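You operate a simulated robot arm through the tools that you are given. There is no shell and no other tool.

You run a simulated robot arm. Do the job below in one go: nothing can be reset, and whatever is moved stays where it is left.

TASK
Dunk cap No. 26 clean in the low steel pot and stand it in the short white tray.
Fine: swing the pot's lid shut again.

It is judged by the outcome, as a careful person would: the job done as asked, and still so three seconds after it is handed in. It fails if anything else is knocked over, pushed out of place, dropped, spilled or broken. A push-on lid holds only when it is set on centred and level and pressed home; a screw cap is set on level and turned clockwise until tight.

THE ROBOT
A 7-joint arm with a two-finger parallel gripper, fixed in place. Base frame: the origin is on the floor under the middle of its stand, x ahead of it, y to its left, z up. Lengths are in mm, angles in degrees, forces in N, time in s.
With the tool pointing down near the work surface it reaches from about 460 to 940 mm from the base axis. Its first joint turns from -166.0 to 166.0 degrees. Payload 3.91 kg.
Tool frame: the origin (TCP) lies between the finger pads and is the grasp point; the fingertips stand 30 mm ahead of it; z points along the fingers, y is the line along which they close. The gripper opens to 110 mm. The fingers are 20 mm wide and 10 mm thick; the gripper's body (48 by 112 mm) begins 55 mm behind the TCP.
Orientation is told as [roll, pitch, yaw] about the base's x, y, z axes, in that order, counted from this pose: with the fingers straight down and closing along the base's y, the tool's x points along the base's -x, its y along +y and its z along -z.

THE INTERFACE
- The arm moves only by the tool apply_moves. Its argument "increments" is a list of rows, each an object of numbers (a shift or turn left out is 0, a gripper value left out holds the last): "wx", "wy", "wz": the turn, a rotation vector about the base's x, y, z in rad; "dx", "dy", "dz": the shift along the base's x, y, z in cm; "claw": the gripper command, from -1 (shut) to 1 (fully open), values between in proportion. In form: [{"wx": .., "wy": .., "wz": .., "dx": .., "dy": .., "dz": .., "claw": ..}, ...]. A call has 1 to 20 rows; each row is the pose to reach, as a shift and turn from the pose commanded when the call began. Each row takes 0.2 s and may step no farther than 50 mm and 8.6 degrees from the row before; otherwise, or with a gripper value out of range, the whole call is refused. Where a pose cannot be reached the arm comes as near as it can. A force on the tool above 90 N (or 10 N above the force at the start of the call, whichever is more), or a blocked arm, ends the call early, and 0.2 s more pass. The fingers move at their own pace (about 72 mm/s each) and stop on an object; they squeeze with about 31 N. The grip force told is the motor's: it shows also when the fingers shut on nothing. Time passes only in rows, and 0.2 s behind the last, so rows that repeat a pose let the fingers close. It gives the time, the measured TCP pose, the force on the tool (base axes), the opening and the grip force at its end, in the units of the frame above (readings bear some noise), with the torque about the TCP (base axes, N m) and any sound that the robot's microphone picked up.
- Cameras (640 x 400 px; columns grow to the right, rows downward): "scene" is fixed at [219.4, -649.8, 1615.8]; the picture's right is [0.68, -0.73, 0.00], its down [-0.44, -0.41, -0.80] and it looks along [0.59, 0.54, -0.60] (base axes); focal length 320 px, centre (320, 200). "wrist" rides on the gripper at [72, 17, -103] in the tool frame; the picture's right is [-0.23, 0.97, 0.00], its down [-0.76, -0.18, -0.62] and it looks along [-0.61, -0.14, 0.78] (tool axes); focal length 222 px, centre (320, 200). There is no depth. A picture from a camera that has moved, and an enlarged one, comes with that camera's place and axes in the base frame and with its lens.
- get_image(camera): a new picture of that camera. It takes no simulated time.
- move_column(by): slides the trunk up (or, below 0, down) by that many mm; the arm rides with it, the base frame stays. It gives what a move gives, with no picture.
- close_up(camera, box): a new picture of the part [left, top, right, bottom] of that camera's present view, enlarged. It takes no simulated time.
- close_job(): hands the job in; it is judged then, once.

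Places have to be worked out from the pictures, the camera data and where the tool is seen. Open the gripper and draw the arm clear of the work before you hand the job in, unless the task says otherwise.

The tools are called after "Emit:" as a command line: name --argument value ..., lists and objects as JSON in quotes. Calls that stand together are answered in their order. apply_moves: Moves the arm, as the interface text tells. Its arguments: {"type":"object","properties":{"increments":{"type":"array"}},"required":["increments"]} The other tools are called the same way: move_column (by) moves the trunk up or down; get_image (camera) takes a picture; close_up (camera, box) takes an enlarged picture of a part of a camera's view; close_job () hands the job in.

At the start:

```text
clock: 0.0
ee_pos: [318.1, -292.1, 1312.1]
tcp_rot: [0.1, -0.1, 0.0]
force: [0.4, -0.1, -0.2]
ft_torque: [0.0, 0.03, -0.03]
opening: 109.8
finger_force: 0.1
trunk travel left (down, up): [-639.0, 43.0]
```

scene: 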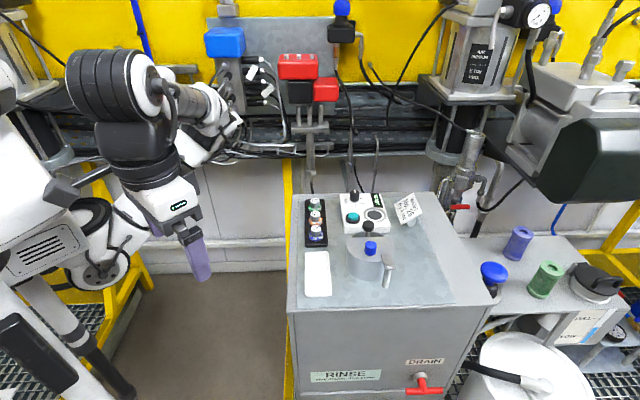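
wrist: 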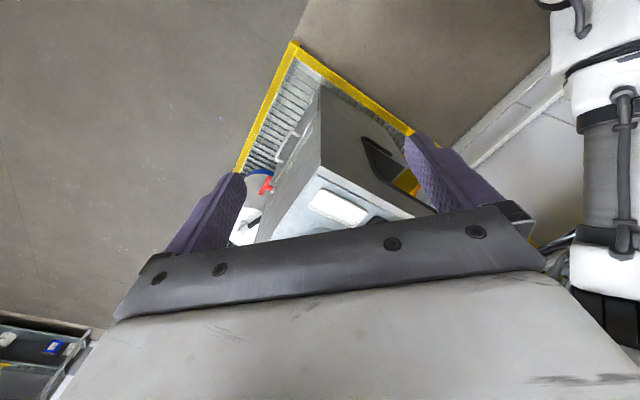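

I'll start by looking closely at the work area on the rinse table.

Emit:
close_up --camera "scene" --box '[280, 180, 440, 310]'

Emit:
close_up --camera "scene" --box '[295, 185, 345, 305]'

Emit:
close_up --camera "scene" --box '[340, 180, 430, 250]'

Emit:
close_up --camera "scene" --box '[340, 225, 410, 295]'

```text
3.08 times, centred on (360, 245) of scene
camera zoom: at [219.4, -649.8, 1615.8], right [0.68, -0.73, 0.0], down [-0.44, -0.41, -0.8], along [0.59, 0.54, -0.6], focal length 985 px, centre (197, 62)
```

zoom: 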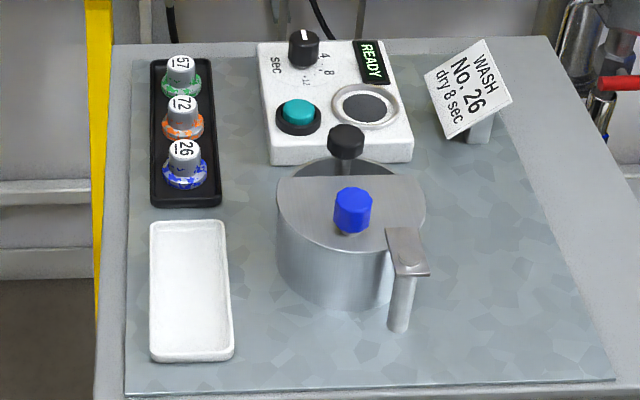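

```text
3.33 times, centred on (320, 245) of scene
camera zoom: at [219.4, -649.8, 1615.8], right [0.68, -0.73, 0.0], down [-0.44, -0.41, -0.8], along [0.59, 0.54, -0.6], focal length 1067 px, centre (320, 50)
```

zoom: 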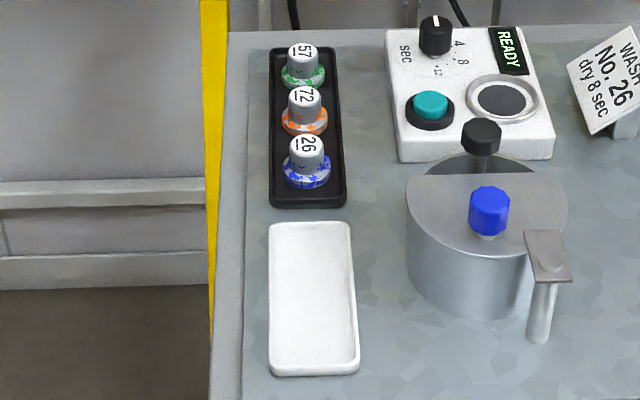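

```text
5.71 times, centred on (385, 215) of scene
camera zoom: at [219.4, -649.8, 1615.8], right [0.68, -0.73, 0.0], down [-0.44, -0.41, -0.8], along [0.59, 0.54, -0.6], focal length 1830 px, centre (-51, 114)
```

zoom: 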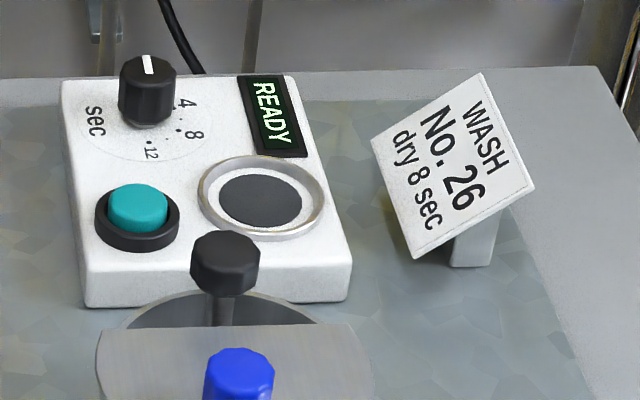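

```text
5.71 times, centred on (375, 260) of scene
camera zoom: at [219.4, -649.8, 1615.8], right [0.68, -0.73, 0.0], down [-0.44, -0.41, -0.8], along [0.59, 0.54, -0.6], focal length 1830 px, centre (6, -143)
```

zoom: 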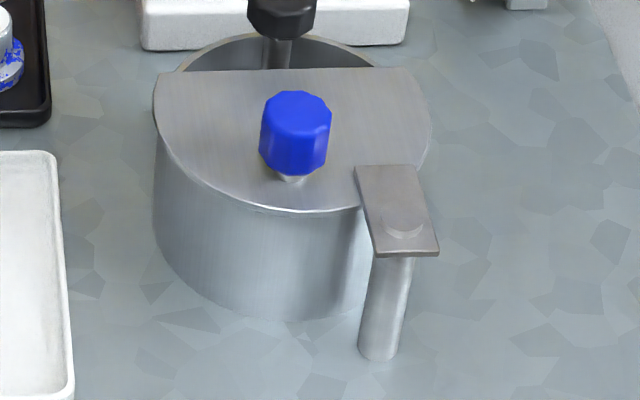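

The tray triangulates to about (588, -306, 1016), so the bench top is near z = 1010 and turned about 44° in the base frame. I'll move the tool high over the front of the bench, turned 43°, to look at it with the wrist camera.

Emit:
apply_moves --increments '[{"dx": 2.5, "dy": -1.6, "dz": 0, "wz": 0.094, "claw": 1}, {"dx": 5.0, "dy": -3.2, "dz": 0, "wz": 0.188}, {"dx": 7.5, "dy": -4.8, "dz": -0.5, "wz": 0.282}, {"dx": 10, "dy": -6.4, "dz": -1, "wz": 0.376}, {"dx": 12.5, "dy": -8, "dz": -2, "wz": 0.47}, {"dx": 15, "dy": -9.6, "dz": -3, "wz": 0.564}, {"dx": 17.5, "dy": -11.2, "dz": -4, "wz": 0.658}, {"dx": 20.2, "dy": -12.8, "dz": -5, "wz": 0.75}, {"dx": 20.2, "dy": -12.8, "dz": -5, "wz": 0.75}]'

Emit:
get_image --camera "wrist"

Emit:
get_image --camera "scene"

```text
clock: 2.0
ee_pos: [520.0, -420.1, 1262.2]
tcp_rot: [0.1, 0.1, 43.2]
force: [0.5, 0.4, 0.1]
ft_torque: [0.0, -0.02, 0.0]
opening: 109.9
finger_force: 0.0
trunk travel left (down, up): [-639.0, 43.0]
```

```text
taken
camera wrist: at [455.3, -455.9, 1364.2], right [-0.5, 0.87, 0.0], down [0.68, 0.39, 0.62], along [0.54, 0.31, -0.78], focal length 222 px, centre (320, 200)
```

wrist: 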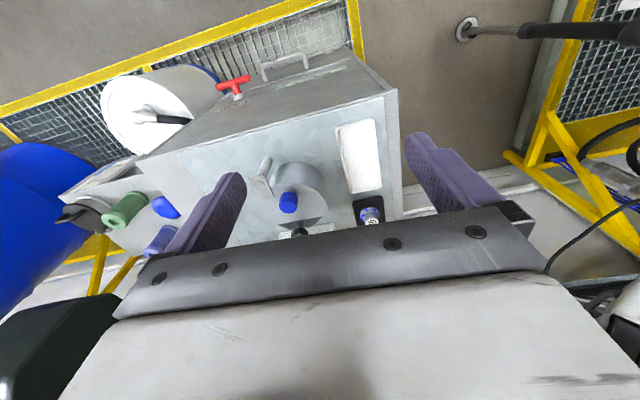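

```text
taken
```

scene: 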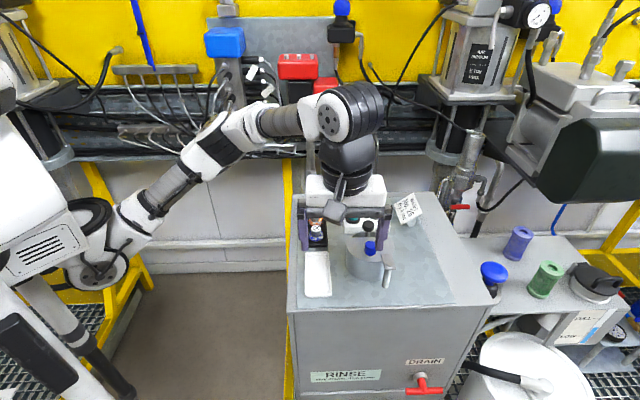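

The wrist camera's view is blocked ahead of the gripper, so I'll move the tool forward over the pot and caps at a safe height and look straight down at them.

Emit:
apply_moves --increments '[{"dx": 3, "dy": 2.4, "dz": 0.5}, {"dx": 6, "dy": 4.8, "dz": 1}, {"dx": 9, "dy": 7.2, "dz": 1.5}, {"dx": 12, "dy": 9.6, "dz": 2}, {"dx": 15, "dy": 12, "dz": 2}, {"dx": 18, "dy": 14, "dz": 2}, {"dx": 18, "dy": 14, "dz": 2}]'

Emit:
get_image --camera "wrist"

Emit:
close_up --camera "wrist" --box '[220, 60, 460, 210]'

```text
clock: 3.6
ee_pos: [698.5, -278.6, 1284.4]
tcp_rot: [0.0, 0.0, 43.0]
force: [-0.5, 1.2, -0.2]
ft_torque: [-0.01, 0.01, 0.02]
opening: 109.9
finger_force: 0.1
trunk travel left (down, up): [-639.0, 43.0]
```

```text
taken
camera wrist: at [633.3, -314.9, 1386.7], right [-0.5, 0.87, 0.0], down [0.68, 0.39, 0.62], along [0.54, 0.31, -0.78], focal length 222 px, centre (320, 200)
```

wrist: 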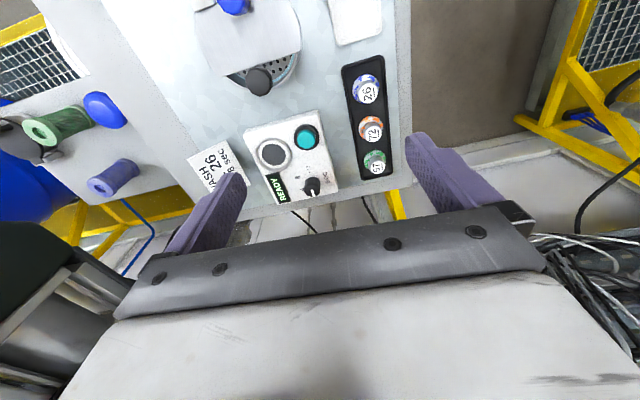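

```text
2.67 times, centred on (340, 135) of wrist
camera zoom: at [633.3, -314.9, 1386.7], right [-0.5, 0.87, 0.0], down [0.68, 0.39, 0.62], along [0.54, 0.31, -0.78], focal length 592 px, centre (267, 373)
```

zoom: 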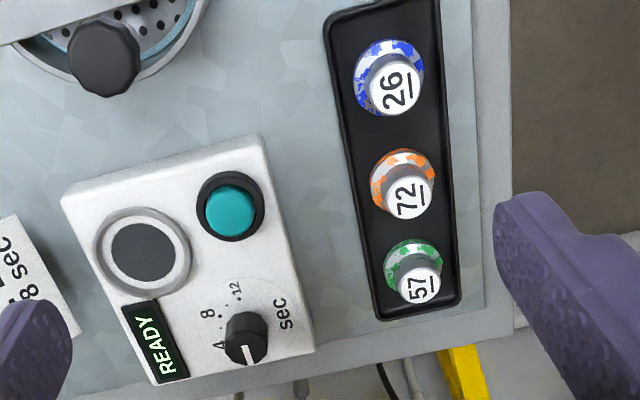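

The wrist view shows caps 26, 72 and 57 with coloured residue on their flanges, and a perforated basket with a black knob on a stem under the pot lid. I'll shift over the pot to see its lid and pivot better.

Emit:
apply_moves --increments '[{"dx": -0.5, "dy": -3, "dz": 0}, {"dx": -1, "dy": -6, "dz": 0}, {"dx": -1, "dy": -9, "dz": 0}, {"dx": -1, "dy": -9, "dz": 0}]'

Emit:
get_image --camera "wrist"

Emit:
close_up --camera "wrist" --box '[230, 40, 430, 190]'

```text
clock: 4.6
ee_pos: [690.1, -369.0, 1283.2]
tcp_rot: [0.0, 0.0, 43.2]
force: [-0.4, 0.7, 0.4]
ft_torque: [0.01, 0.04, 0.0]
opening: 109.9
finger_force: 0.2
trunk travel left (down, up): [-639.0, 43.0]
```

```text
taken
camera wrist: at [624.7, -404.4, 1385.8], right [-0.5, 0.87, 0.0], down [0.68, 0.39, 0.62], along [0.54, 0.31, -0.78], focal length 222 px, centre (320, 200)
```

wrist: 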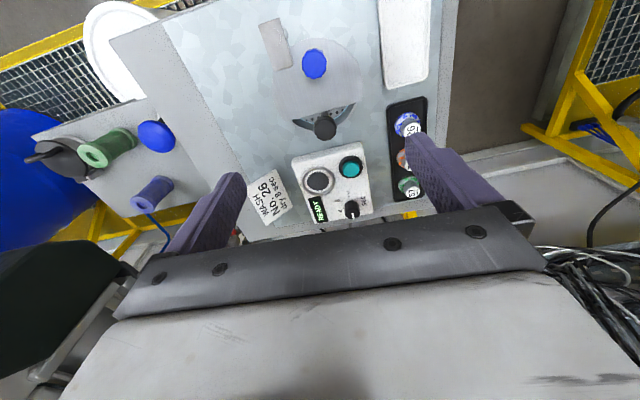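

```text
2.67 times, centred on (330, 115) of wrist
camera zoom: at [624.7, -404.4, 1385.8], right [-0.5, 0.87, 0.0], down [0.68, 0.39, 0.62], along [0.54, 0.31, -0.78], focal length 592 px, centre (293, 427)
```

zoom: 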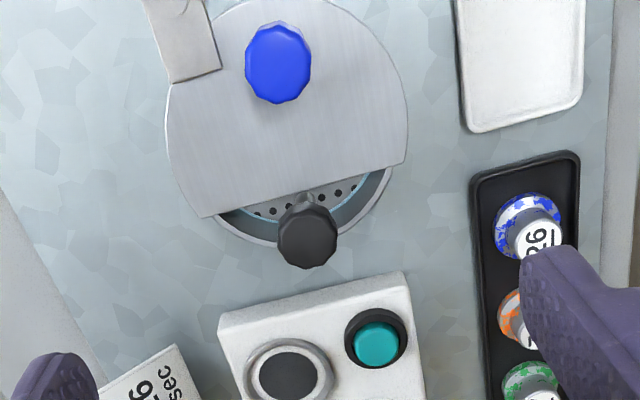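

Emit:
close_up --camera "wrist" --box '[250, 5, 390, 150]'

Emit:
close_up --camera "wrist" --box '[270, 90, 380, 150]'

```text
2.76 times, centred on (320, 78) of wrist
camera zoom: at [624.7, -404.4, 1385.8], right [-0.5, 0.87, 0.0], down [0.68, 0.39, 0.62], along [0.54, 0.31, -0.78], focal length 613 px, centre (320, 538)
```

zoom: 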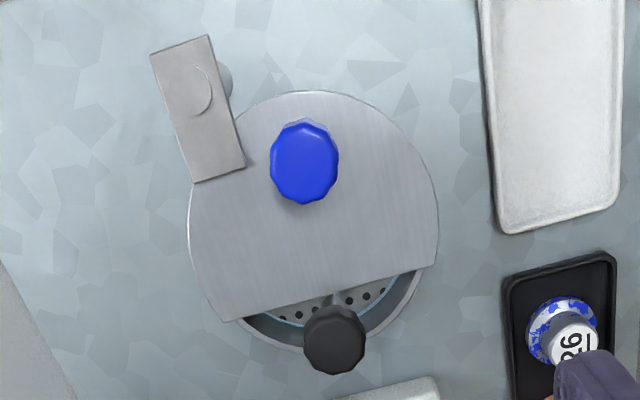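

```text
5.82 times, centred on (325, 120) of wrist
camera zoom: at [624.7, -404.4, 1385.8], right [-0.5, 0.87, 0.0], down [0.68, 0.39, 0.62], along [0.54, 0.31, -0.78], focal length 1292 px, centre (291, 666)
```

zoom: 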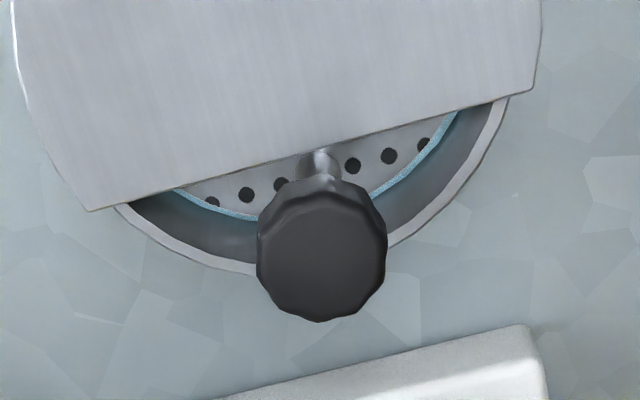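

The blue lid knob triangulates to about (655, -393, 1117), the lid's pivot to about (662, -441), and the lid plate to z≈1090. The black basket stem at about (709, -348) blocks one way, so the lid must open toward the front. I'll hover above the blue knob with yaw 0.

Emit:
apply_moves --increments '[{"dx": -0.6, "dy": -0.4, "dz": -0.5, "wz": -0.125}, {"dx": -1.2, "dy": -0.8, "dz": -1.5, "wz": -0.25}, {"dx": -1.8, "dy": -1.2, "dz": -3, "wz": -0.375}, {"dx": -2.4, "dy": -1.6, "dz": -5, "wz": -0.5}, {"dx": -3, "dy": -2, "dz": -7, "wz": -0.625}, {"dx": -3.5, "dy": -2.4, "dz": -9, "wz": -0.75}, {"dx": -3.5, "dy": -2.4, "dz": -9, "wz": -0.75}]'

Emit:
get_image --camera "wrist"

Emit:
close_up --camera "scene" --box '[310, 180, 430, 300]'

```text
clock: 6.2
ee_pos: [653.4, -391.8, 1192.0]
tcp_rot: [0.0, -0.1, 0.0]
force: [-0.9, 0.1, 0.1]
ft_torque: [0.03, -0.01, -0.03]
opening: 109.9
finger_force: 0.1
trunk travel left (down, up): [-639.0, 43.0]
```

```text
taken
camera wrist: at [579.7, -374.1, 1294.5], right [0.23, 0.97, 0.0], down [0.76, -0.18, 0.62], along [0.61, -0.14, -0.78], focal length 222 px, centre (320, 200)
```

wrist: 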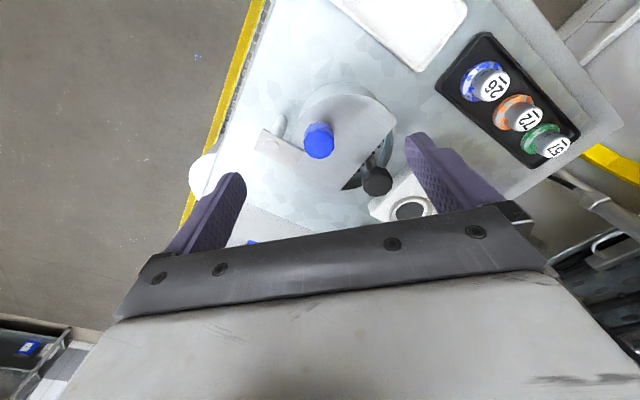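

```text
3.33 times, centred on (370, 240) of scene
camera zoom: at [219.4, -649.8, 1615.8], right [0.68, -0.73, 0.0], down [-0.44, -0.41, -0.8], along [0.59, 0.54, -0.6], focal length 1067 px, centre (153, 67)
```

zoom: 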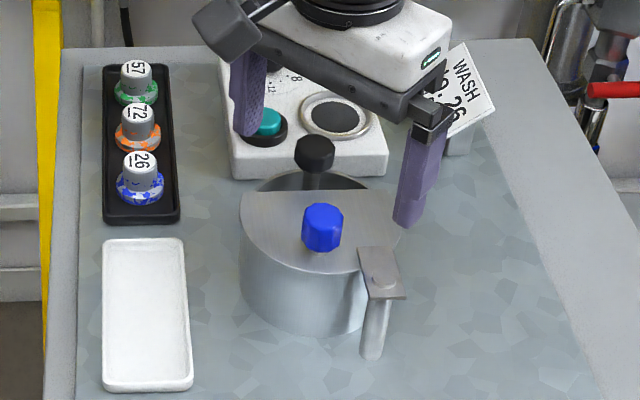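

Emit:
close_up --camera "wrist" --box '[240, 70, 400, 200]'

```text
3.08 times, centred on (320, 135) of wrist
camera zoom: at [579.7, -374.1, 1294.5], right [0.23, 0.97, 0.0], down [0.76, -0.18, 0.62], along [0.61, -0.14, -0.78], focal length 684 px, centre (320, 400)
```

zoom: 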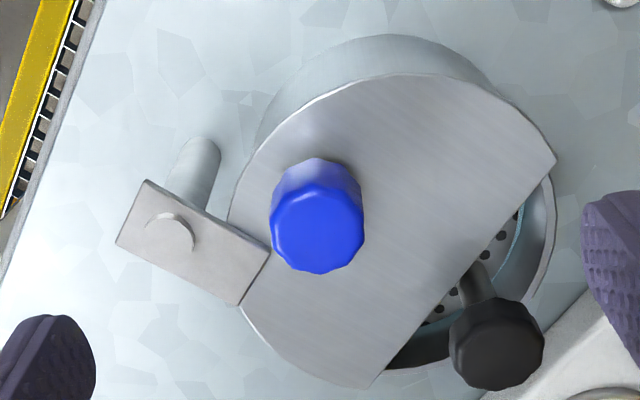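

The knob sits right on the tool axis (about 653–655, -392) and the pivot is at (660, -441). I'll narrow the fingers, come down round the blue knob and grip it.

Emit:
apply_moves --increments '[{"dz": 0, "claw": 0.09}, {"dz": 0, "claw": 0.09}, {"dz": -2}, {"dx": 0.1, "dz": -4}, {"dx": 0.1, "dz": -5.9}, {"dx": 0.1, "dz": -5.9}]'

Emit:
get_image --camera "wrist"

Emit:
close_up --camera "scene" --box '[330, 200, 430, 290]'

```text
clock: 7.6
ee_pos: [655.2, -393.2, 1133.3]
tcp_rot: [0.0, 0.0, 0.0]
force: [-0.3, 0.9, 0.1]
ft_torque: [0.0, 0.01, -0.01]
opening: 60.0
finger_force: 0.0
trunk travel left (down, up): [-639.0, 43.0]
```

```text
taken
camera wrist: at [581.5, -374.5, 1236.1], right [0.23, 0.97, 0.0], down [0.76, -0.18, 0.62], along [0.61, -0.14, -0.78], focal length 222 px, centre (320, 200)
```

wrist: 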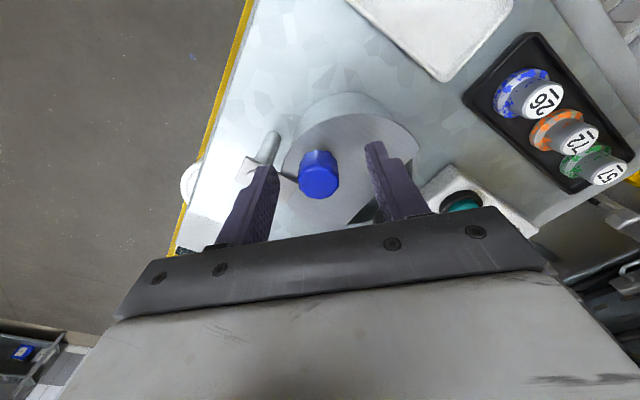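

```text
4.44 times, centred on (380, 245) of scene
camera zoom: at [219.4, -649.8, 1615.8], right [0.68, -0.73, 0.0], down [-0.44, -0.41, -0.8], along [0.59, 0.54, -0.6], focal length 1423 px, centre (53, 0)
```

zoom: 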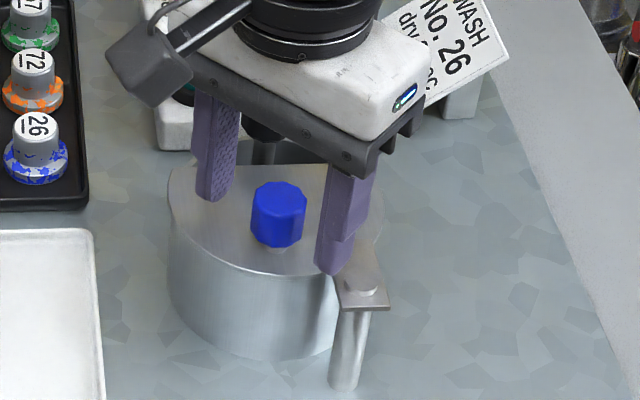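

The knob is centred between the fingers, so I close on it.

Emit:
apply_moves --increments '[{"claw": -1}, {"claw": -1}, {"claw": -1}, {"claw": -1}]'

Emit:
get_image --camera "wrist"

```text
clock: 8.6
ee_pos: [654.3, -394.7, 1133.6]
tcp_rot: [0.0, -0.1, 0.0]
force: [2.3, -12.6, 2.5]
ft_torque: [-0.37, -0.27, -0.02]
opening: 24.7
finger_force: 45.2
trunk travel left (down, up): [-639.0, 43.0]
```

```text
taken
camera wrist: at [581.4, -375.9, 1236.0], right [0.23, 0.97, 0.0], down [0.76, -0.18, 0.62], along [0.61, -0.14, -0.78], focal length 222 px, centre (320, 200)
```

wrist: 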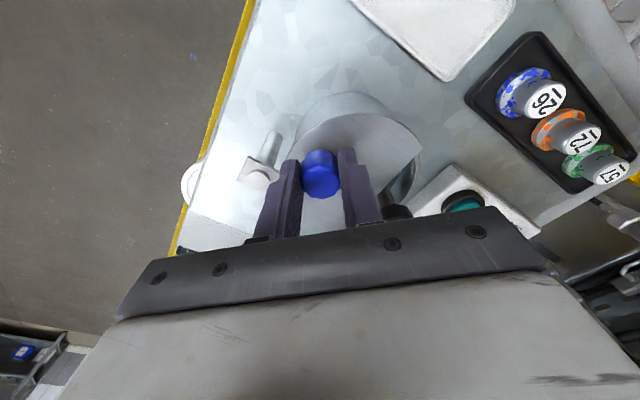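

I have the knob, with the knob sitting about 1.5 mm toward the pivot. I'll swing the lid the first 21° about the pivot, turning the wrist with it, and read the forces.

Emit:
apply_moves --increments '[{"dx": -0.28, "dy": -0.15, "wz": 0.061}, {"dx": -0.56, "dy": -0.22, "wz": 0.122}, {"dx": -1.1, "dy": -0.39, "wz": 0.244}, {"dx": -1.62, "dy": -0.63, "wz": 0.366}, {"dx": -1.62, "dy": -0.63, "wz": 0.366}]'

Emit:
close_up --camera "scene" --box '[310, 190, 430, 300]'

```text
clock: 9.8
ee_pos: [638.6, -400.5, 1132.0]
tcp_rot: [0.0, 0.1, 21.0]
force: [0.3, 0.5, 0.8]
ft_torque: [0.0, 0.0, 0.04]
opening: 0.0
finger_force: 37.5
trunk travel left (down, up): [-639.0, 43.0]
```

```text
3.64 times, centred on (370, 245) of scene
camera zoom: at [219.4, -649.8, 1615.8], right [0.68, -0.73, 0.0], down [-0.44, -0.41, -0.8], along [0.59, 0.54, -0.6], focal length 1164 px, centre (138, 36)
```

zoom: 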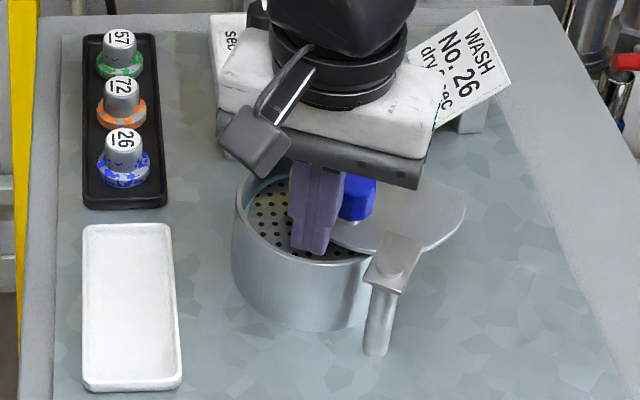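

The knob slipped out and the lid swung the other way, to the right. I'll raise the tool straight up and look at where everything is.

Emit:
apply_moves --increments '[{"dz": 3}, {"dz": 7}, {"dz": 11}, {"dx": -2, "dy": 2, "dz": 14, "claw": -1}, {"dx": -2, "dy": 2, "dz": 14}]'

Emit:
get_image --camera "wrist"

Emit:
close_up --camera "scene" --box '[310, 190, 430, 300]'

```text
clock: 11.0
ee_pos: [619.7, -380.1, 1273.8]
tcp_rot: [-0.1, 0.1, 20.9]
force: [0.0, -0.7, -0.1]
ft_torque: [0.03, 0.03, 0.03]
opening: 0.0
finger_force: 37.8
trunk travel left (down, up): [-639.0, 43.0]
```

```text
taken
camera wrist: at [545.5, -389.9, 1376.9], right [-0.14, 0.99, 0.0], down [0.78, 0.11, 0.62], along [0.62, 0.09, -0.78], focal length 222 px, centre (320, 200)
```

wrist: 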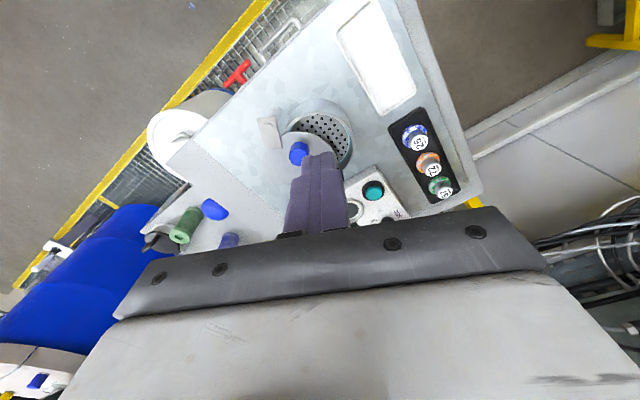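

```text
3.64 times, centred on (370, 245) of scene
camera zoom: at [219.4, -649.8, 1615.8], right [0.68, -0.73, 0.0], down [-0.44, -0.41, -0.8], along [0.59, 0.54, -0.6], focal length 1164 px, centre (138, 36)
```

zoom: 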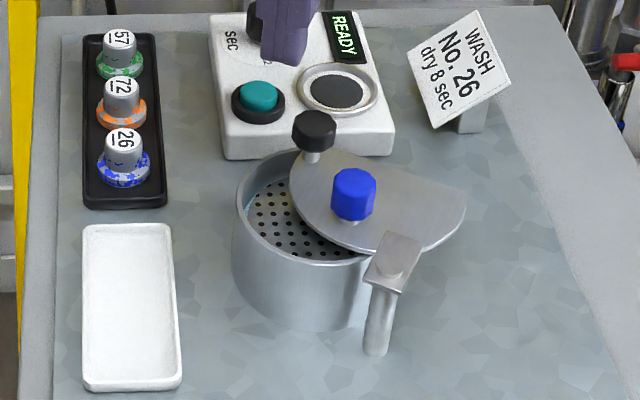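

Emit:
close_up --camera "scene" --box '[340, 210, 410, 280]'

Emit:
close_up --camera "wrist" --box '[240, 85, 370, 180]'

```text
5.71 times, centred on (375, 245) of scene
camera zoom: at [219.4, -649.8, 1615.8], right [0.68, -0.73, 0.0], down [-0.44, -0.41, -0.8], along [0.59, 0.54, -0.6], focal length 1830 px, centre (6, -57)
```

zoom: 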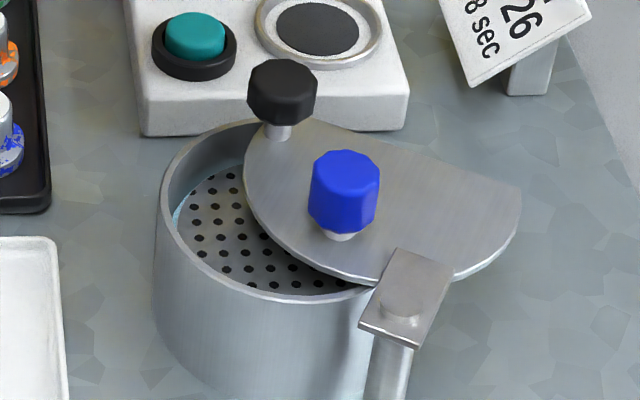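

```text
4.21 times, centred on (305, 132) of wrist
camera zoom: at [545.5, -389.9, 1376.9], right [-0.14, 0.99, 0.0], down [0.78, 0.11, 0.62], along [0.62, 0.09, -0.78], focal length 935 px, centre (383, 484)
```

zoom: 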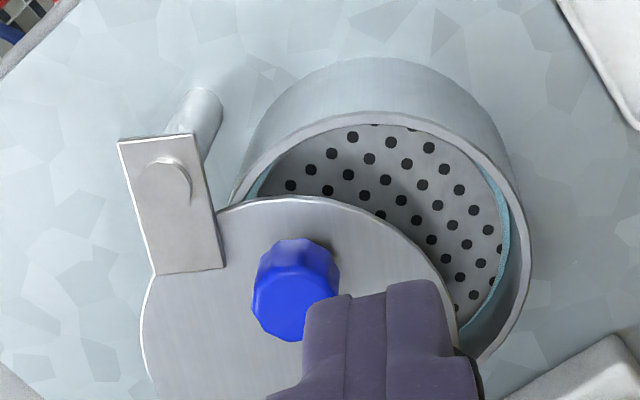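

I need a clear view of the lid edge against the stem, so I'll go back to the viewing pose above the pot with the fingers open.

Emit:
apply_moves --increments '[{"dx": 2, "dy": 0.3, "dz": 0.5, "wz": 0.1, "claw": 1}, {"dx": 4, "dy": 0.6, "dz": 1, "wz": 0.2}, {"dx": 6, "dy": 0.9, "dz": 1, "wz": 0.3}, {"dx": 8, "dy": 1, "dz": 1, "wz": 0.385}, {"dx": 8, "dy": 1, "dz": 1, "wz": 0.385}]'

Emit:
get_image --camera "wrist"

Emit:
close_up --camera "wrist" --box '[250, 5, 390, 150]'

```text
clock: 12.2
ee_pos: [698.4, -371.2, 1283.9]
tcp_rot: [0.0, 0.1, 43.0]
force: [-0.5, -0.2, 0.6]
ft_torque: [-0.01, 0.02, -0.01]
opening: 110.1
finger_force: 0.0
trunk travel left (down, up): [-639.0, 43.0]
```

```text
taken
camera wrist: at [633.7, -406.9, 1386.7], right [-0.5, 0.87, 0.0], down [0.68, 0.39, 0.62], along [0.54, 0.31, -0.78], focal length 222 px, centre (320, 200)
```

wrist: 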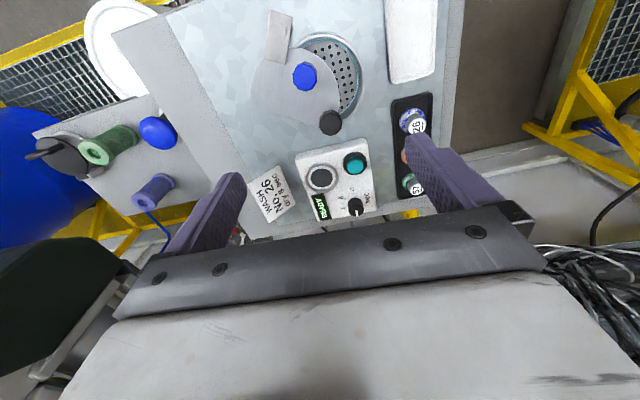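

```text
2.76 times, centred on (320, 78) of wrist
camera zoom: at [633.7, -406.9, 1386.7], right [-0.5, 0.87, 0.0], down [0.68, 0.39, 0.62], along [0.54, 0.31, -0.78], focal length 613 px, centre (320, 538)
```

zoom: 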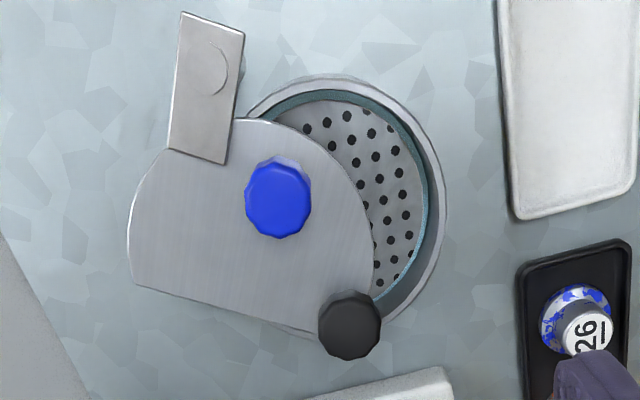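

The lid now stands about 33° clockwise of shut, so it opens to the right. I'll put the open fingers round the blue knob like a cage, without gripping, and guide it further round the pivot. First I hover above the knob.

Emit:
apply_moves --increments '[{"dx": -0.6, "dy": -0.9, "dz": -2.5, "wz": 0.122, "claw": -0.27}, {"dx": -1.2, "dy": -1.8, "dz": -5, "wz": 0.244}, {"dx": -1.8, "dy": -2.75, "dz": -8, "wz": 0.367}, {"dx": -1.8, "dy": -2.75, "dz": -9.4, "wz": 0.367}, {"dx": -1.8, "dy": -2.75, "dz": -9.4, "wz": 0.367}]'

Emit:
close_up --camera "wrist" --box '[220, 60, 420, 220]'

Emit:
close_up --camera "scene" --box '[330, 200, 430, 290]'

```text
clock: 13.4
ee_pos: [682.7, -397.8, 1188.3]
tcp_rot: [0.1, 0.0, 64.2]
force: [0.1, 0.1, 0.3]
ft_torque: [-0.02, 0.0, -0.04]
opening: 40.3
finger_force: 0.0
trunk travel left (down, up): [-639.0, 43.0]
```

```text
2.50 times, centred on (320, 140) of wrist
camera zoom: at [633.3, -453.7, 1291.4], right [-0.78, 0.63, 0.0], down [0.49, 0.61, 0.62], along [0.39, 0.48, -0.78], focal length 555 px, centre (320, 350)
```

zoom: 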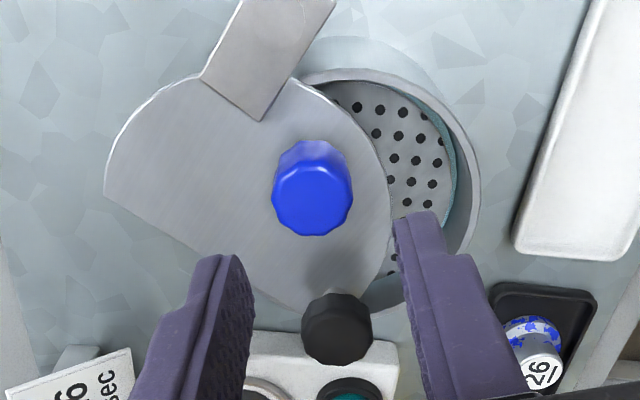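

```text
4.44 times, centred on (380, 245) of scene
camera zoom: at [219.4, -649.8, 1615.8], right [0.68, -0.73, 0.0], down [-0.44, -0.41, -0.8], along [0.59, 0.54, -0.6], focal length 1423 px, centre (53, 0)
```

zoom: 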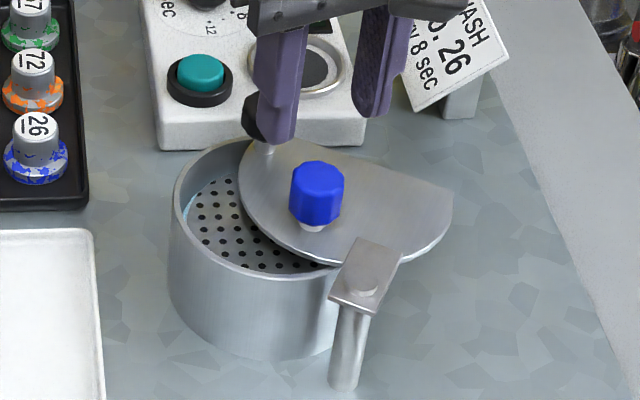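

The knob is about 3 mm from the tool axis, near (683, -401). I'll correct for that and lower the open fingers around it.

Emit:
apply_moves --increments '[{"dx": 0, "dy": -0.3, "dz": -1.5}, {"dx": 0, "dy": -0.3, "dz": -3.5}, {"dx": 0, "dy": -0.3, "dz": -5.5}, {"dx": 0, "dy": -0.3, "dz": -5.5}]'

Emit:
close_up --camera "wrist" --box '[220, 60, 420, 220]'

Emit:
close_up --camera "scene" --box '[330, 200, 430, 290]'

```text
clock: 14.4
ee_pos: [679.9, -400.6, 1133.0]
tcp_rot: [0.0, 0.0, 64.1]
force: [0.5, 0.2, -1.1]
ft_torque: [-0.01, 0.01, -0.01]
opening: 40.4
finger_force: 0.1
trunk travel left (down, up): [-639.0, 43.0]
```

```text
2.50 times, centred on (320, 140) of wrist
camera zoom: at [633.3, -457.4, 1235.7], right [-0.78, 0.63, 0.0], down [0.49, 0.61, 0.62], along [0.39, 0.48, -0.78], focal length 555 px, centre (320, 350)
```

zoom: 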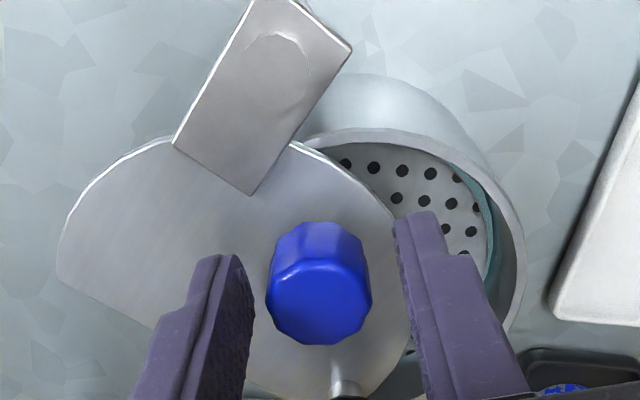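

```text
4.44 times, centred on (380, 245) of scene
camera zoom: at [219.4, -649.8, 1615.8], right [0.68, -0.73, 0.0], down [-0.44, -0.41, -0.8], along [0.59, 0.54, -0.6], focal length 1423 px, centre (53, 0)
```

zoom: 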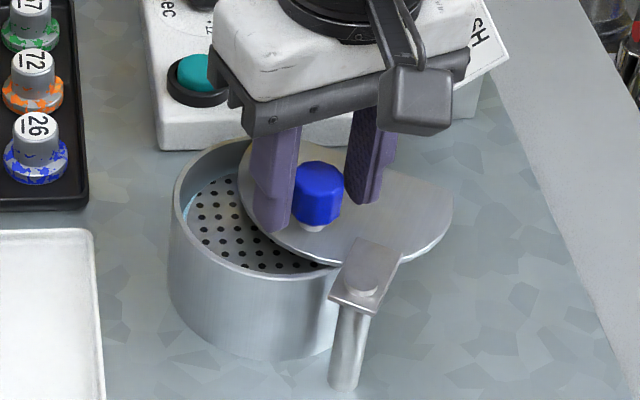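

The knob is inside the cage. I'll guide it 21° further clockwise around the pivot and watch the force.

Emit:
apply_moves --increments '[{"dx": 0.24, "dy": -0.14, "wz": -0.061}, {"dx": 0.47, "dy": -0.28, "wz": -0.122}, {"dx": 0.7, "dy": -0.44, "wz": -0.183}, {"dx": 0.91, "dy": -0.61, "wz": -0.244}, {"dx": 1.12, "dy": -0.8, "wz": -0.305}, {"dx": 1.31, "dy": -0.99, "wz": -0.366}, {"dx": 1.31, "dy": -0.99, "wz": -0.366}]'

Emit:
close_up --camera "scene" --box '[330, 200, 430, 290]'

Emit:
close_up --camera "wrist" --box '[220, 60, 420, 220]'

```text
clock: 16.0
ee_pos: [694.8, -410.8, 1134.9]
tcp_rot: [0.0, 0.0, 43.2]
force: [-1.1, 0.7, 0.6]
ft_torque: [0.01, 0.0, 0.01]
opening: 40.1
finger_force: 0.2
trunk travel left (down, up): [-639.0, 43.0]
```

```text
4.44 times, centred on (380, 245) of scene
camera zoom: at [219.4, -649.8, 1615.8], right [0.68, -0.73, 0.0], down [-0.44, -0.41, -0.8], along [0.59, 0.54, -0.6], focal length 1423 px, centre (53, 0)
```

zoom: 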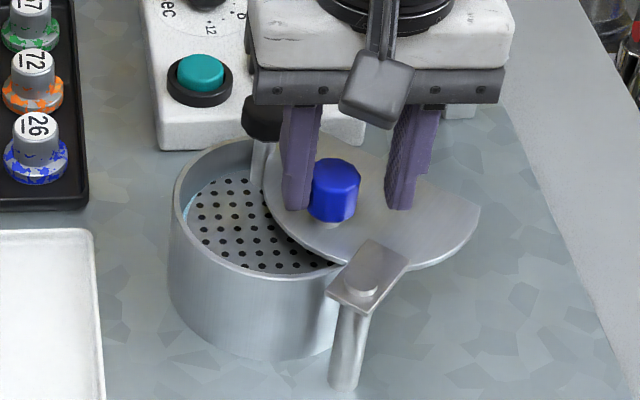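

```text
2.50 times, centred on (320, 140) of wrist
camera zoom: at [629.0, -445.6, 1236.9], right [-0.5, 0.87, 0.0], down [0.68, 0.39, 0.62], along [0.54, 0.31, -0.78], focal length 555 px, centre (320, 350)
```

zoom: 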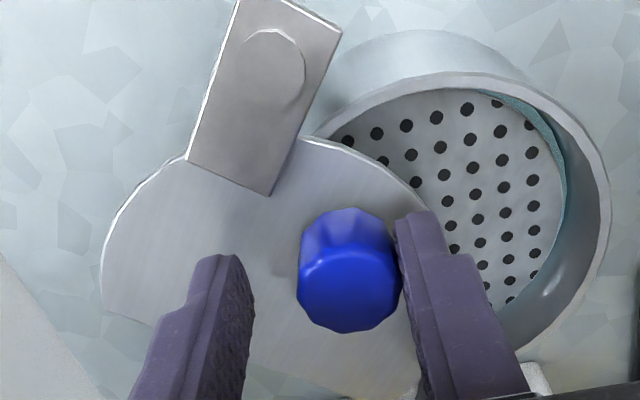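

The lid swings freely this way with hardly any force. I'll carry on round to about 100° open.

Emit:
apply_moves --increments '[{"dx": 0.34, "dy": -0.42, "wz": -0.122}, {"dx": 0.64, "dy": -0.89, "wz": -0.244}, {"dx": 0.87, "dy": -1.39, "wz": -0.366}, {"dx": 1.04, "dy": -1.91, "wz": -0.488}, {"dx": 1.15, "dy": -2.45, "wz": -0.61}, {"dx": 1.19, "dy": -3.0, "wz": -0.732}, {"dx": 1.18, "dy": -3.27, "wz": -0.793}, {"dx": 1.16, "dy": -3.54, "wz": -0.854}, {"dx": 1.12, "dy": -3.8, "wz": -0.915}, {"dx": 1.07, "dy": -4.09, "wz": -0.976}, {"dx": 1.07, "dy": -4.09, "wz": -0.976}, {"dx": 1.07, "dy": -4.09, "wz": -0.976}]'

Emit:
close_up --camera "scene" --box '[330, 200, 430, 290]'

Emit:
get_image --camera "wrist"

```text
clock: 18.6
ee_pos: [704.6, -452.5, 1133.7]
tcp_rot: [0.0, -0.2, -12.8]
force: [-0.4, -0.3, -0.6]
ft_torque: [-0.01, 0.01, -0.01]
opening: 40.1
finger_force: 0.0
trunk travel left (down, up): [-639.0, 43.0]
```

```text
4.44 times, centred on (380, 245) of scene
camera zoom: at [219.4, -649.8, 1615.8], right [0.68, -0.73, 0.0], down [-0.44, -0.41, -0.8], along [0.59, 0.54, -0.6], focal length 1423 px, centre (53, 0)
```

zoom: 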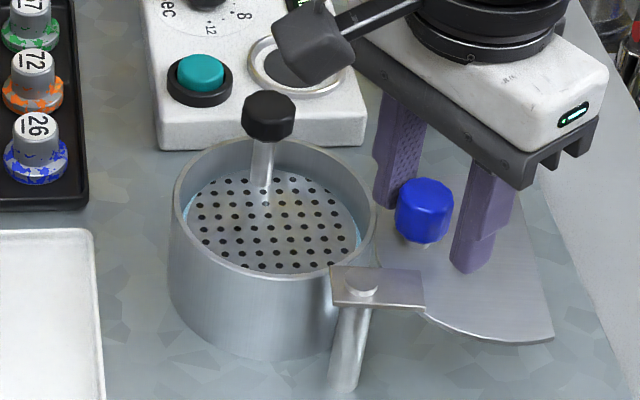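

```text
taken
camera wrist: at [637.1, -417.6, 1236.9], right [0.44, 0.9, 0.0], down [0.7, -0.34, 0.62], along [0.56, -0.27, -0.78], focal length 222 px, centre (320, 200)
```

wrist: 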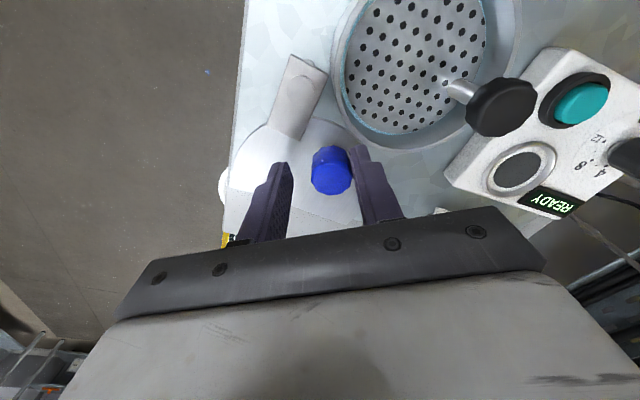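

The lid is now about 100° open and the basket is fully accessible. I'll raise the tool straight up clear of the knob and look at the pot.

Emit:
apply_moves --increments '[{"dz": 2}, {"dz": 5}, {"dz": 9}, {"dz": 12}, {"dz": 14, "wz": 0.12}, {"dx": -0.5, "dy": 2, "dz": 15, "wz": 0.24}, {"dx": -1, "dy": 4, "dz": 15, "wz": 0.36, "claw": 1}, {"dx": -1, "dy": 6, "dz": 15, "wz": 0.5}, {"dx": -1, "dy": 8, "dz": 15, "wz": 0.64}, {"dx": -1, "dy": 8, "dz": 15, "wz": 0.78}, {"dx": -1, "dy": 8, "dz": 15, "wz": 0.92}, {"dx": -1, "dy": 8, "dz": 15, "wz": 0.976}, {"dx": -1, "dy": 8, "dz": 15, "wz": 0.976}]'

Emit:
get_image --camera "wrist"

Emit:
close_up --camera "wrist" --box '[240, 10, 400, 150]'

Emit:
close_up --camera "scene" --box '[330, 210, 410, 280]'

```text
clock: 21.4
ee_pos: [693.6, -372.0, 1286.6]
tcp_rot: [0.0, 0.1, 43.2]
force: [0.4, -0.5, 0.1]
ft_torque: [0.01, 0.0, -0.01]
opening: 110.1
finger_force: 0.2
out of reach, approached as far as the arm can: row 4, 5, 6, 7
trunk travel left (down, up): [-639.0, 43.0]
```

```text
taken
camera wrist: at [629.5, -407.5, 1387.0], right [-0.5, 0.87, 0.0], down [0.68, 0.39, 0.62], along [0.54, 0.31, -0.78], focal length 222 px, centre (320, 200)
```

wrist: 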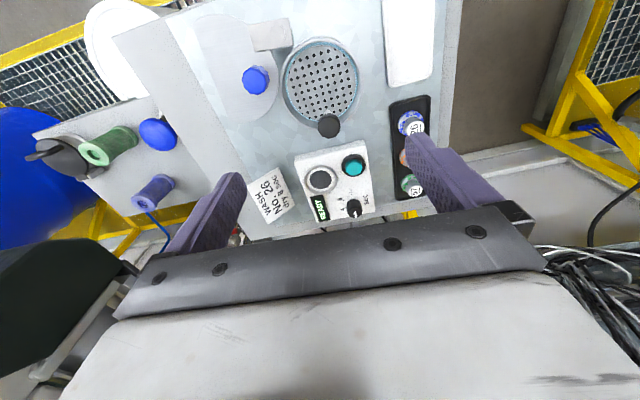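

```text
2.86 times, centred on (320, 80) of wrist
camera zoom: at [629.5, -407.5, 1387.0], right [-0.5, 0.87, 0.0], down [0.68, 0.39, 0.62], along [0.54, 0.31, -0.78], focal length 635 px, centre (320, 543)
```

zoom: 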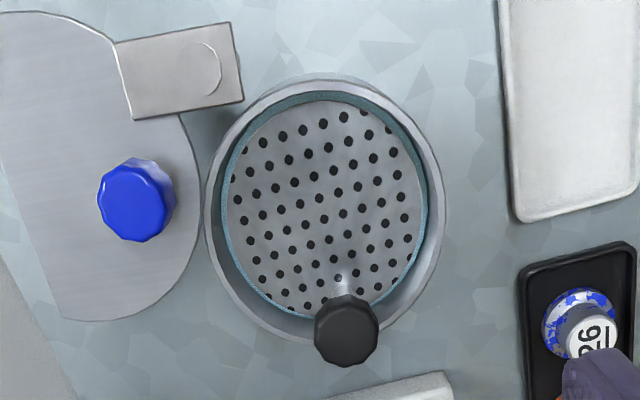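

```text
5.71 times, centred on (370, 245) of scene
camera zoom: at [219.4, -649.8, 1615.8], right [0.68, -0.73, 0.0], down [-0.44, -0.41, -0.8], along [0.59, 0.54, -0.6], focal length 1830 px, centre (34, -57)
```

zoom: 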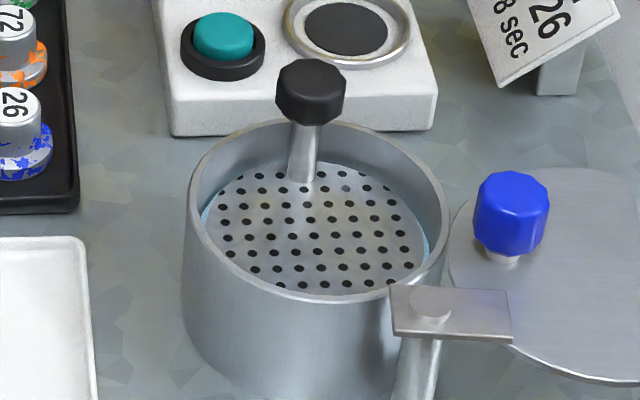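

The pot centre is at about (677, -378), the rim at z≈1090, the perforated plate at z≈1078, and the basket stem at about (703, -349). Now I'll move over cap 26, near (667, -217), for a close look.

Emit:
apply_moves --increments '[{"dx": -0.5, "dy": 4, "dz": 0}, {"dx": -1, "dy": 8, "dz": 0}, {"dx": -2, "dy": 12, "dz": -2}, {"dx": -2.6, "dy": 15.5, "dz": -5}, {"dx": -2.6, "dy": 15.5, "dz": -8.6}, {"dx": -2.6, "dy": 15.5, "dz": -8.6}]'

Emit:
get_image --camera "wrist"

Emit:
close_up --camera "wrist" --box '[250, 50, 410, 180]'

Emit:
close_up --camera "scene" --box '[290, 180, 350, 250]'

```text
clock: 22.8
ee_pos: [667.9, -214.4, 1196.9]
tcp_rot: [0.1, 0.0, 43.2]
force: [0.4, 0.7, 0.5]
ft_torque: [0.02, 0.02, 0.0]
opening: 110.0
finger_force: 0.0
trunk travel left (down, up): [-639.0, 43.0]
```

```text
taken
camera wrist: at [602.9, -249.9, 1299.5], right [-0.5, 0.87, 0.0], down [0.68, 0.39, 0.62], along [0.54, 0.31, -0.78], focal length 222 px, centre (320, 200)
```

wrist: 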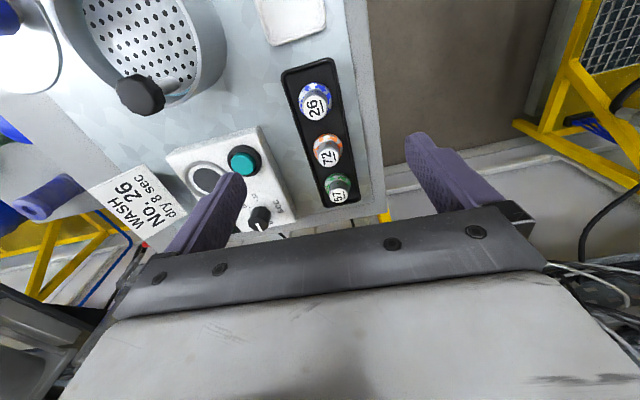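

```text
3.08 times, centred on (330, 115) of wrist
camera zoom: at [602.9, -249.9, 1299.5], right [-0.5, 0.87, 0.0], down [0.68, 0.39, 0.62], along [0.54, 0.31, -0.78], focal length 684 px, centre (289, 462)
```

zoom: 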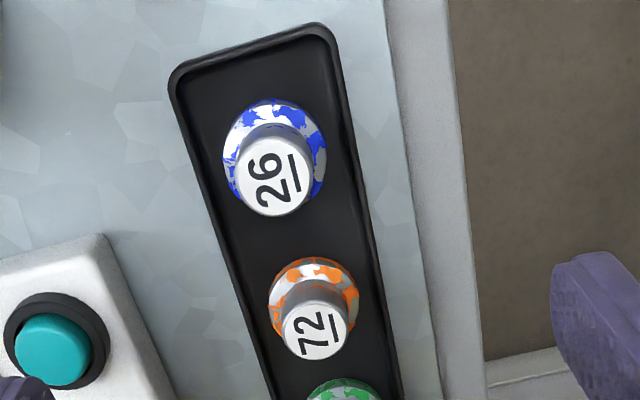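

```text
5.71 times, centred on (320, 215) of scene
camera zoom: at [219.4, -649.8, 1615.8], right [0.68, -0.73, 0.0], down [-0.44, -0.41, -0.8], along [0.59, 0.54, -0.6], focal length 1830 px, centre (320, 114)
```

zoom: 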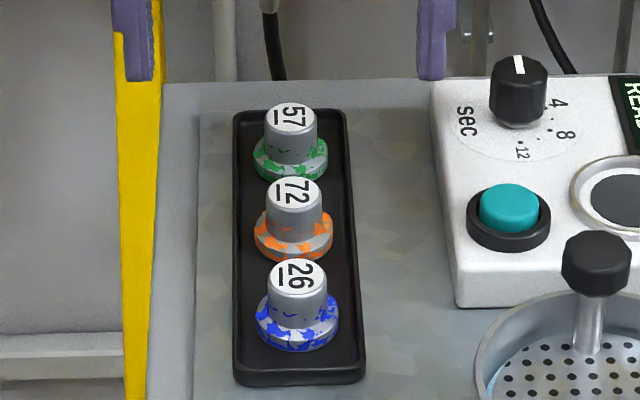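

Cap 26's top is at z≈1058 and about 6 mm in -y from the tool axis; its flange top is near z≈1035. I'll correct, narrow the fingers, go partway down and check the alignment again.

Emit:
apply_moves --increments '[{"dx": -0.05, "dy": -0.3, "dz": -1, "claw": -0.05}, {"dx": -0.05, "dy": -0.6, "dz": -3}, {"dx": -0.05, "dy": -0.6, "dz": -6}, {"dx": -0.05, "dy": -0.6, "dz": -7.5}, {"dx": -0.05, "dy": -0.6, "dz": -7.5}]'

Emit:
close_up --camera "wrist" --box '[220, 60, 420, 220]'

Emit:
close_up --camera "scene" --box '[280, 180, 350, 250]'

```text
clock: 24.0
ee_pos: [668.9, -222.6, 1121.3]
tcp_rot: [0.0, 0.0, 43.2]
force: [-0.5, -0.4, 0.5]
ft_torque: [0.02, 0.02, 0.0]
opening: 52.0
finger_force: 0.1
trunk travel left (down, up): [-639.0, 43.0]
```

```text
2.50 times, centred on (320, 140) of wrist
camera zoom: at [602.8, -258.2, 1225.7], right [-0.5, 0.87, 0.0], down [0.68, 0.39, 0.62], along [0.54, 0.31, -0.78], focal length 555 px, centre (320, 350)
```

zoom: 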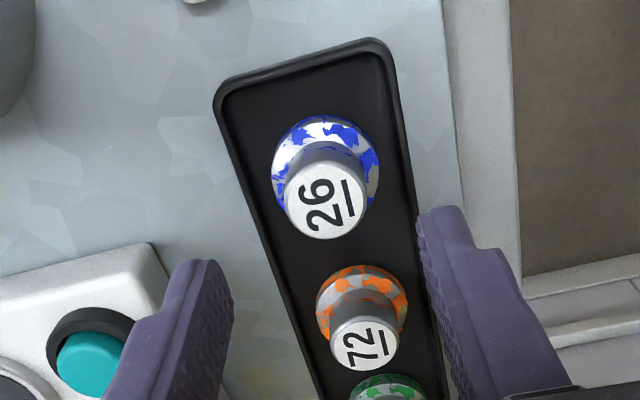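

```text
5.71 times, centred on (315, 215) of scene
camera zoom: at [219.4, -649.8, 1615.8], right [0.68, -0.73, 0.0], down [-0.44, -0.41, -0.8], along [0.59, 0.54, -0.6], focal length 1830 px, centre (349, 114)
```

zoom: 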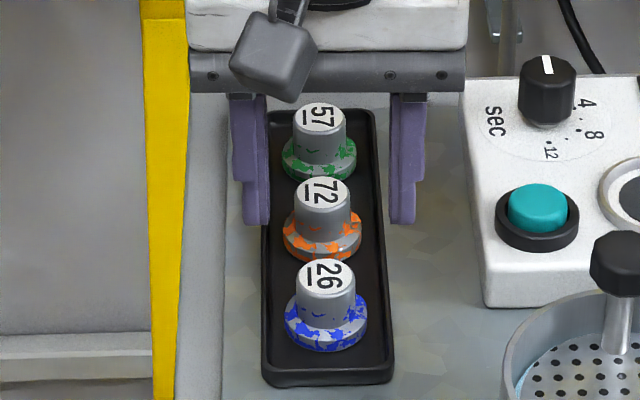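

The alignment is within 2 mm. I'll go down so the fingertips are just above the flange, then close on the cap's body.

Emit:
apply_moves --increments '[{"dx": -0.1, "dy": 0.12, "dz": -1.5}, {"dx": -0.1, "dy": 0.12, "dz": -3}, {"dx": -0.1, "dy": 0.12, "dz": -4.5}, {"dx": -0.1, "dy": 0.12, "dz": -5.2}, {"dx": -0.1, "dy": 0.12, "dz": -5.2}]'

Emit:
close_up --camera "wrist" --box '[220, 60, 420, 220]'

Emit:
close_up --camera "scene" --box '[280, 190, 350, 260]'

```text
clock: 25.2
ee_pos: [667.9, -221.4, 1071.2]
tcp_rot: [0.0, 0.0, 43.2]
force: [-0.7, -0.6, 1.0]
ft_torque: [0.02, -0.04, -0.01]
opening: 52.3
finger_force: 0.0
trunk travel left (down, up): [-639.0, 43.0]
```

```text
2.50 times, centred on (320, 140) of wrist
camera zoom: at [602.6, -257.7, 1173.4], right [-0.5, 0.87, 0.0], down [0.68, 0.39, 0.62], along [0.54, 0.31, -0.78], focal length 555 px, centre (320, 350)
```

zoom: 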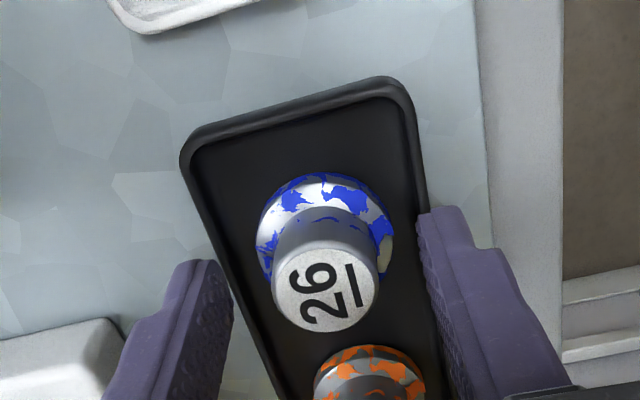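

```text
5.71 times, centred on (315, 225) of scene
camera zoom: at [219.4, -649.8, 1615.8], right [0.68, -0.73, 0.0], down [-0.44, -0.41, -0.8], along [0.59, 0.54, -0.6], focal length 1830 px, centre (349, 57)
```

zoom: 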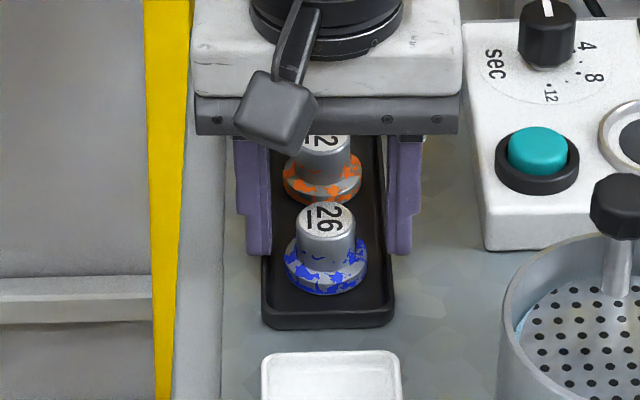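

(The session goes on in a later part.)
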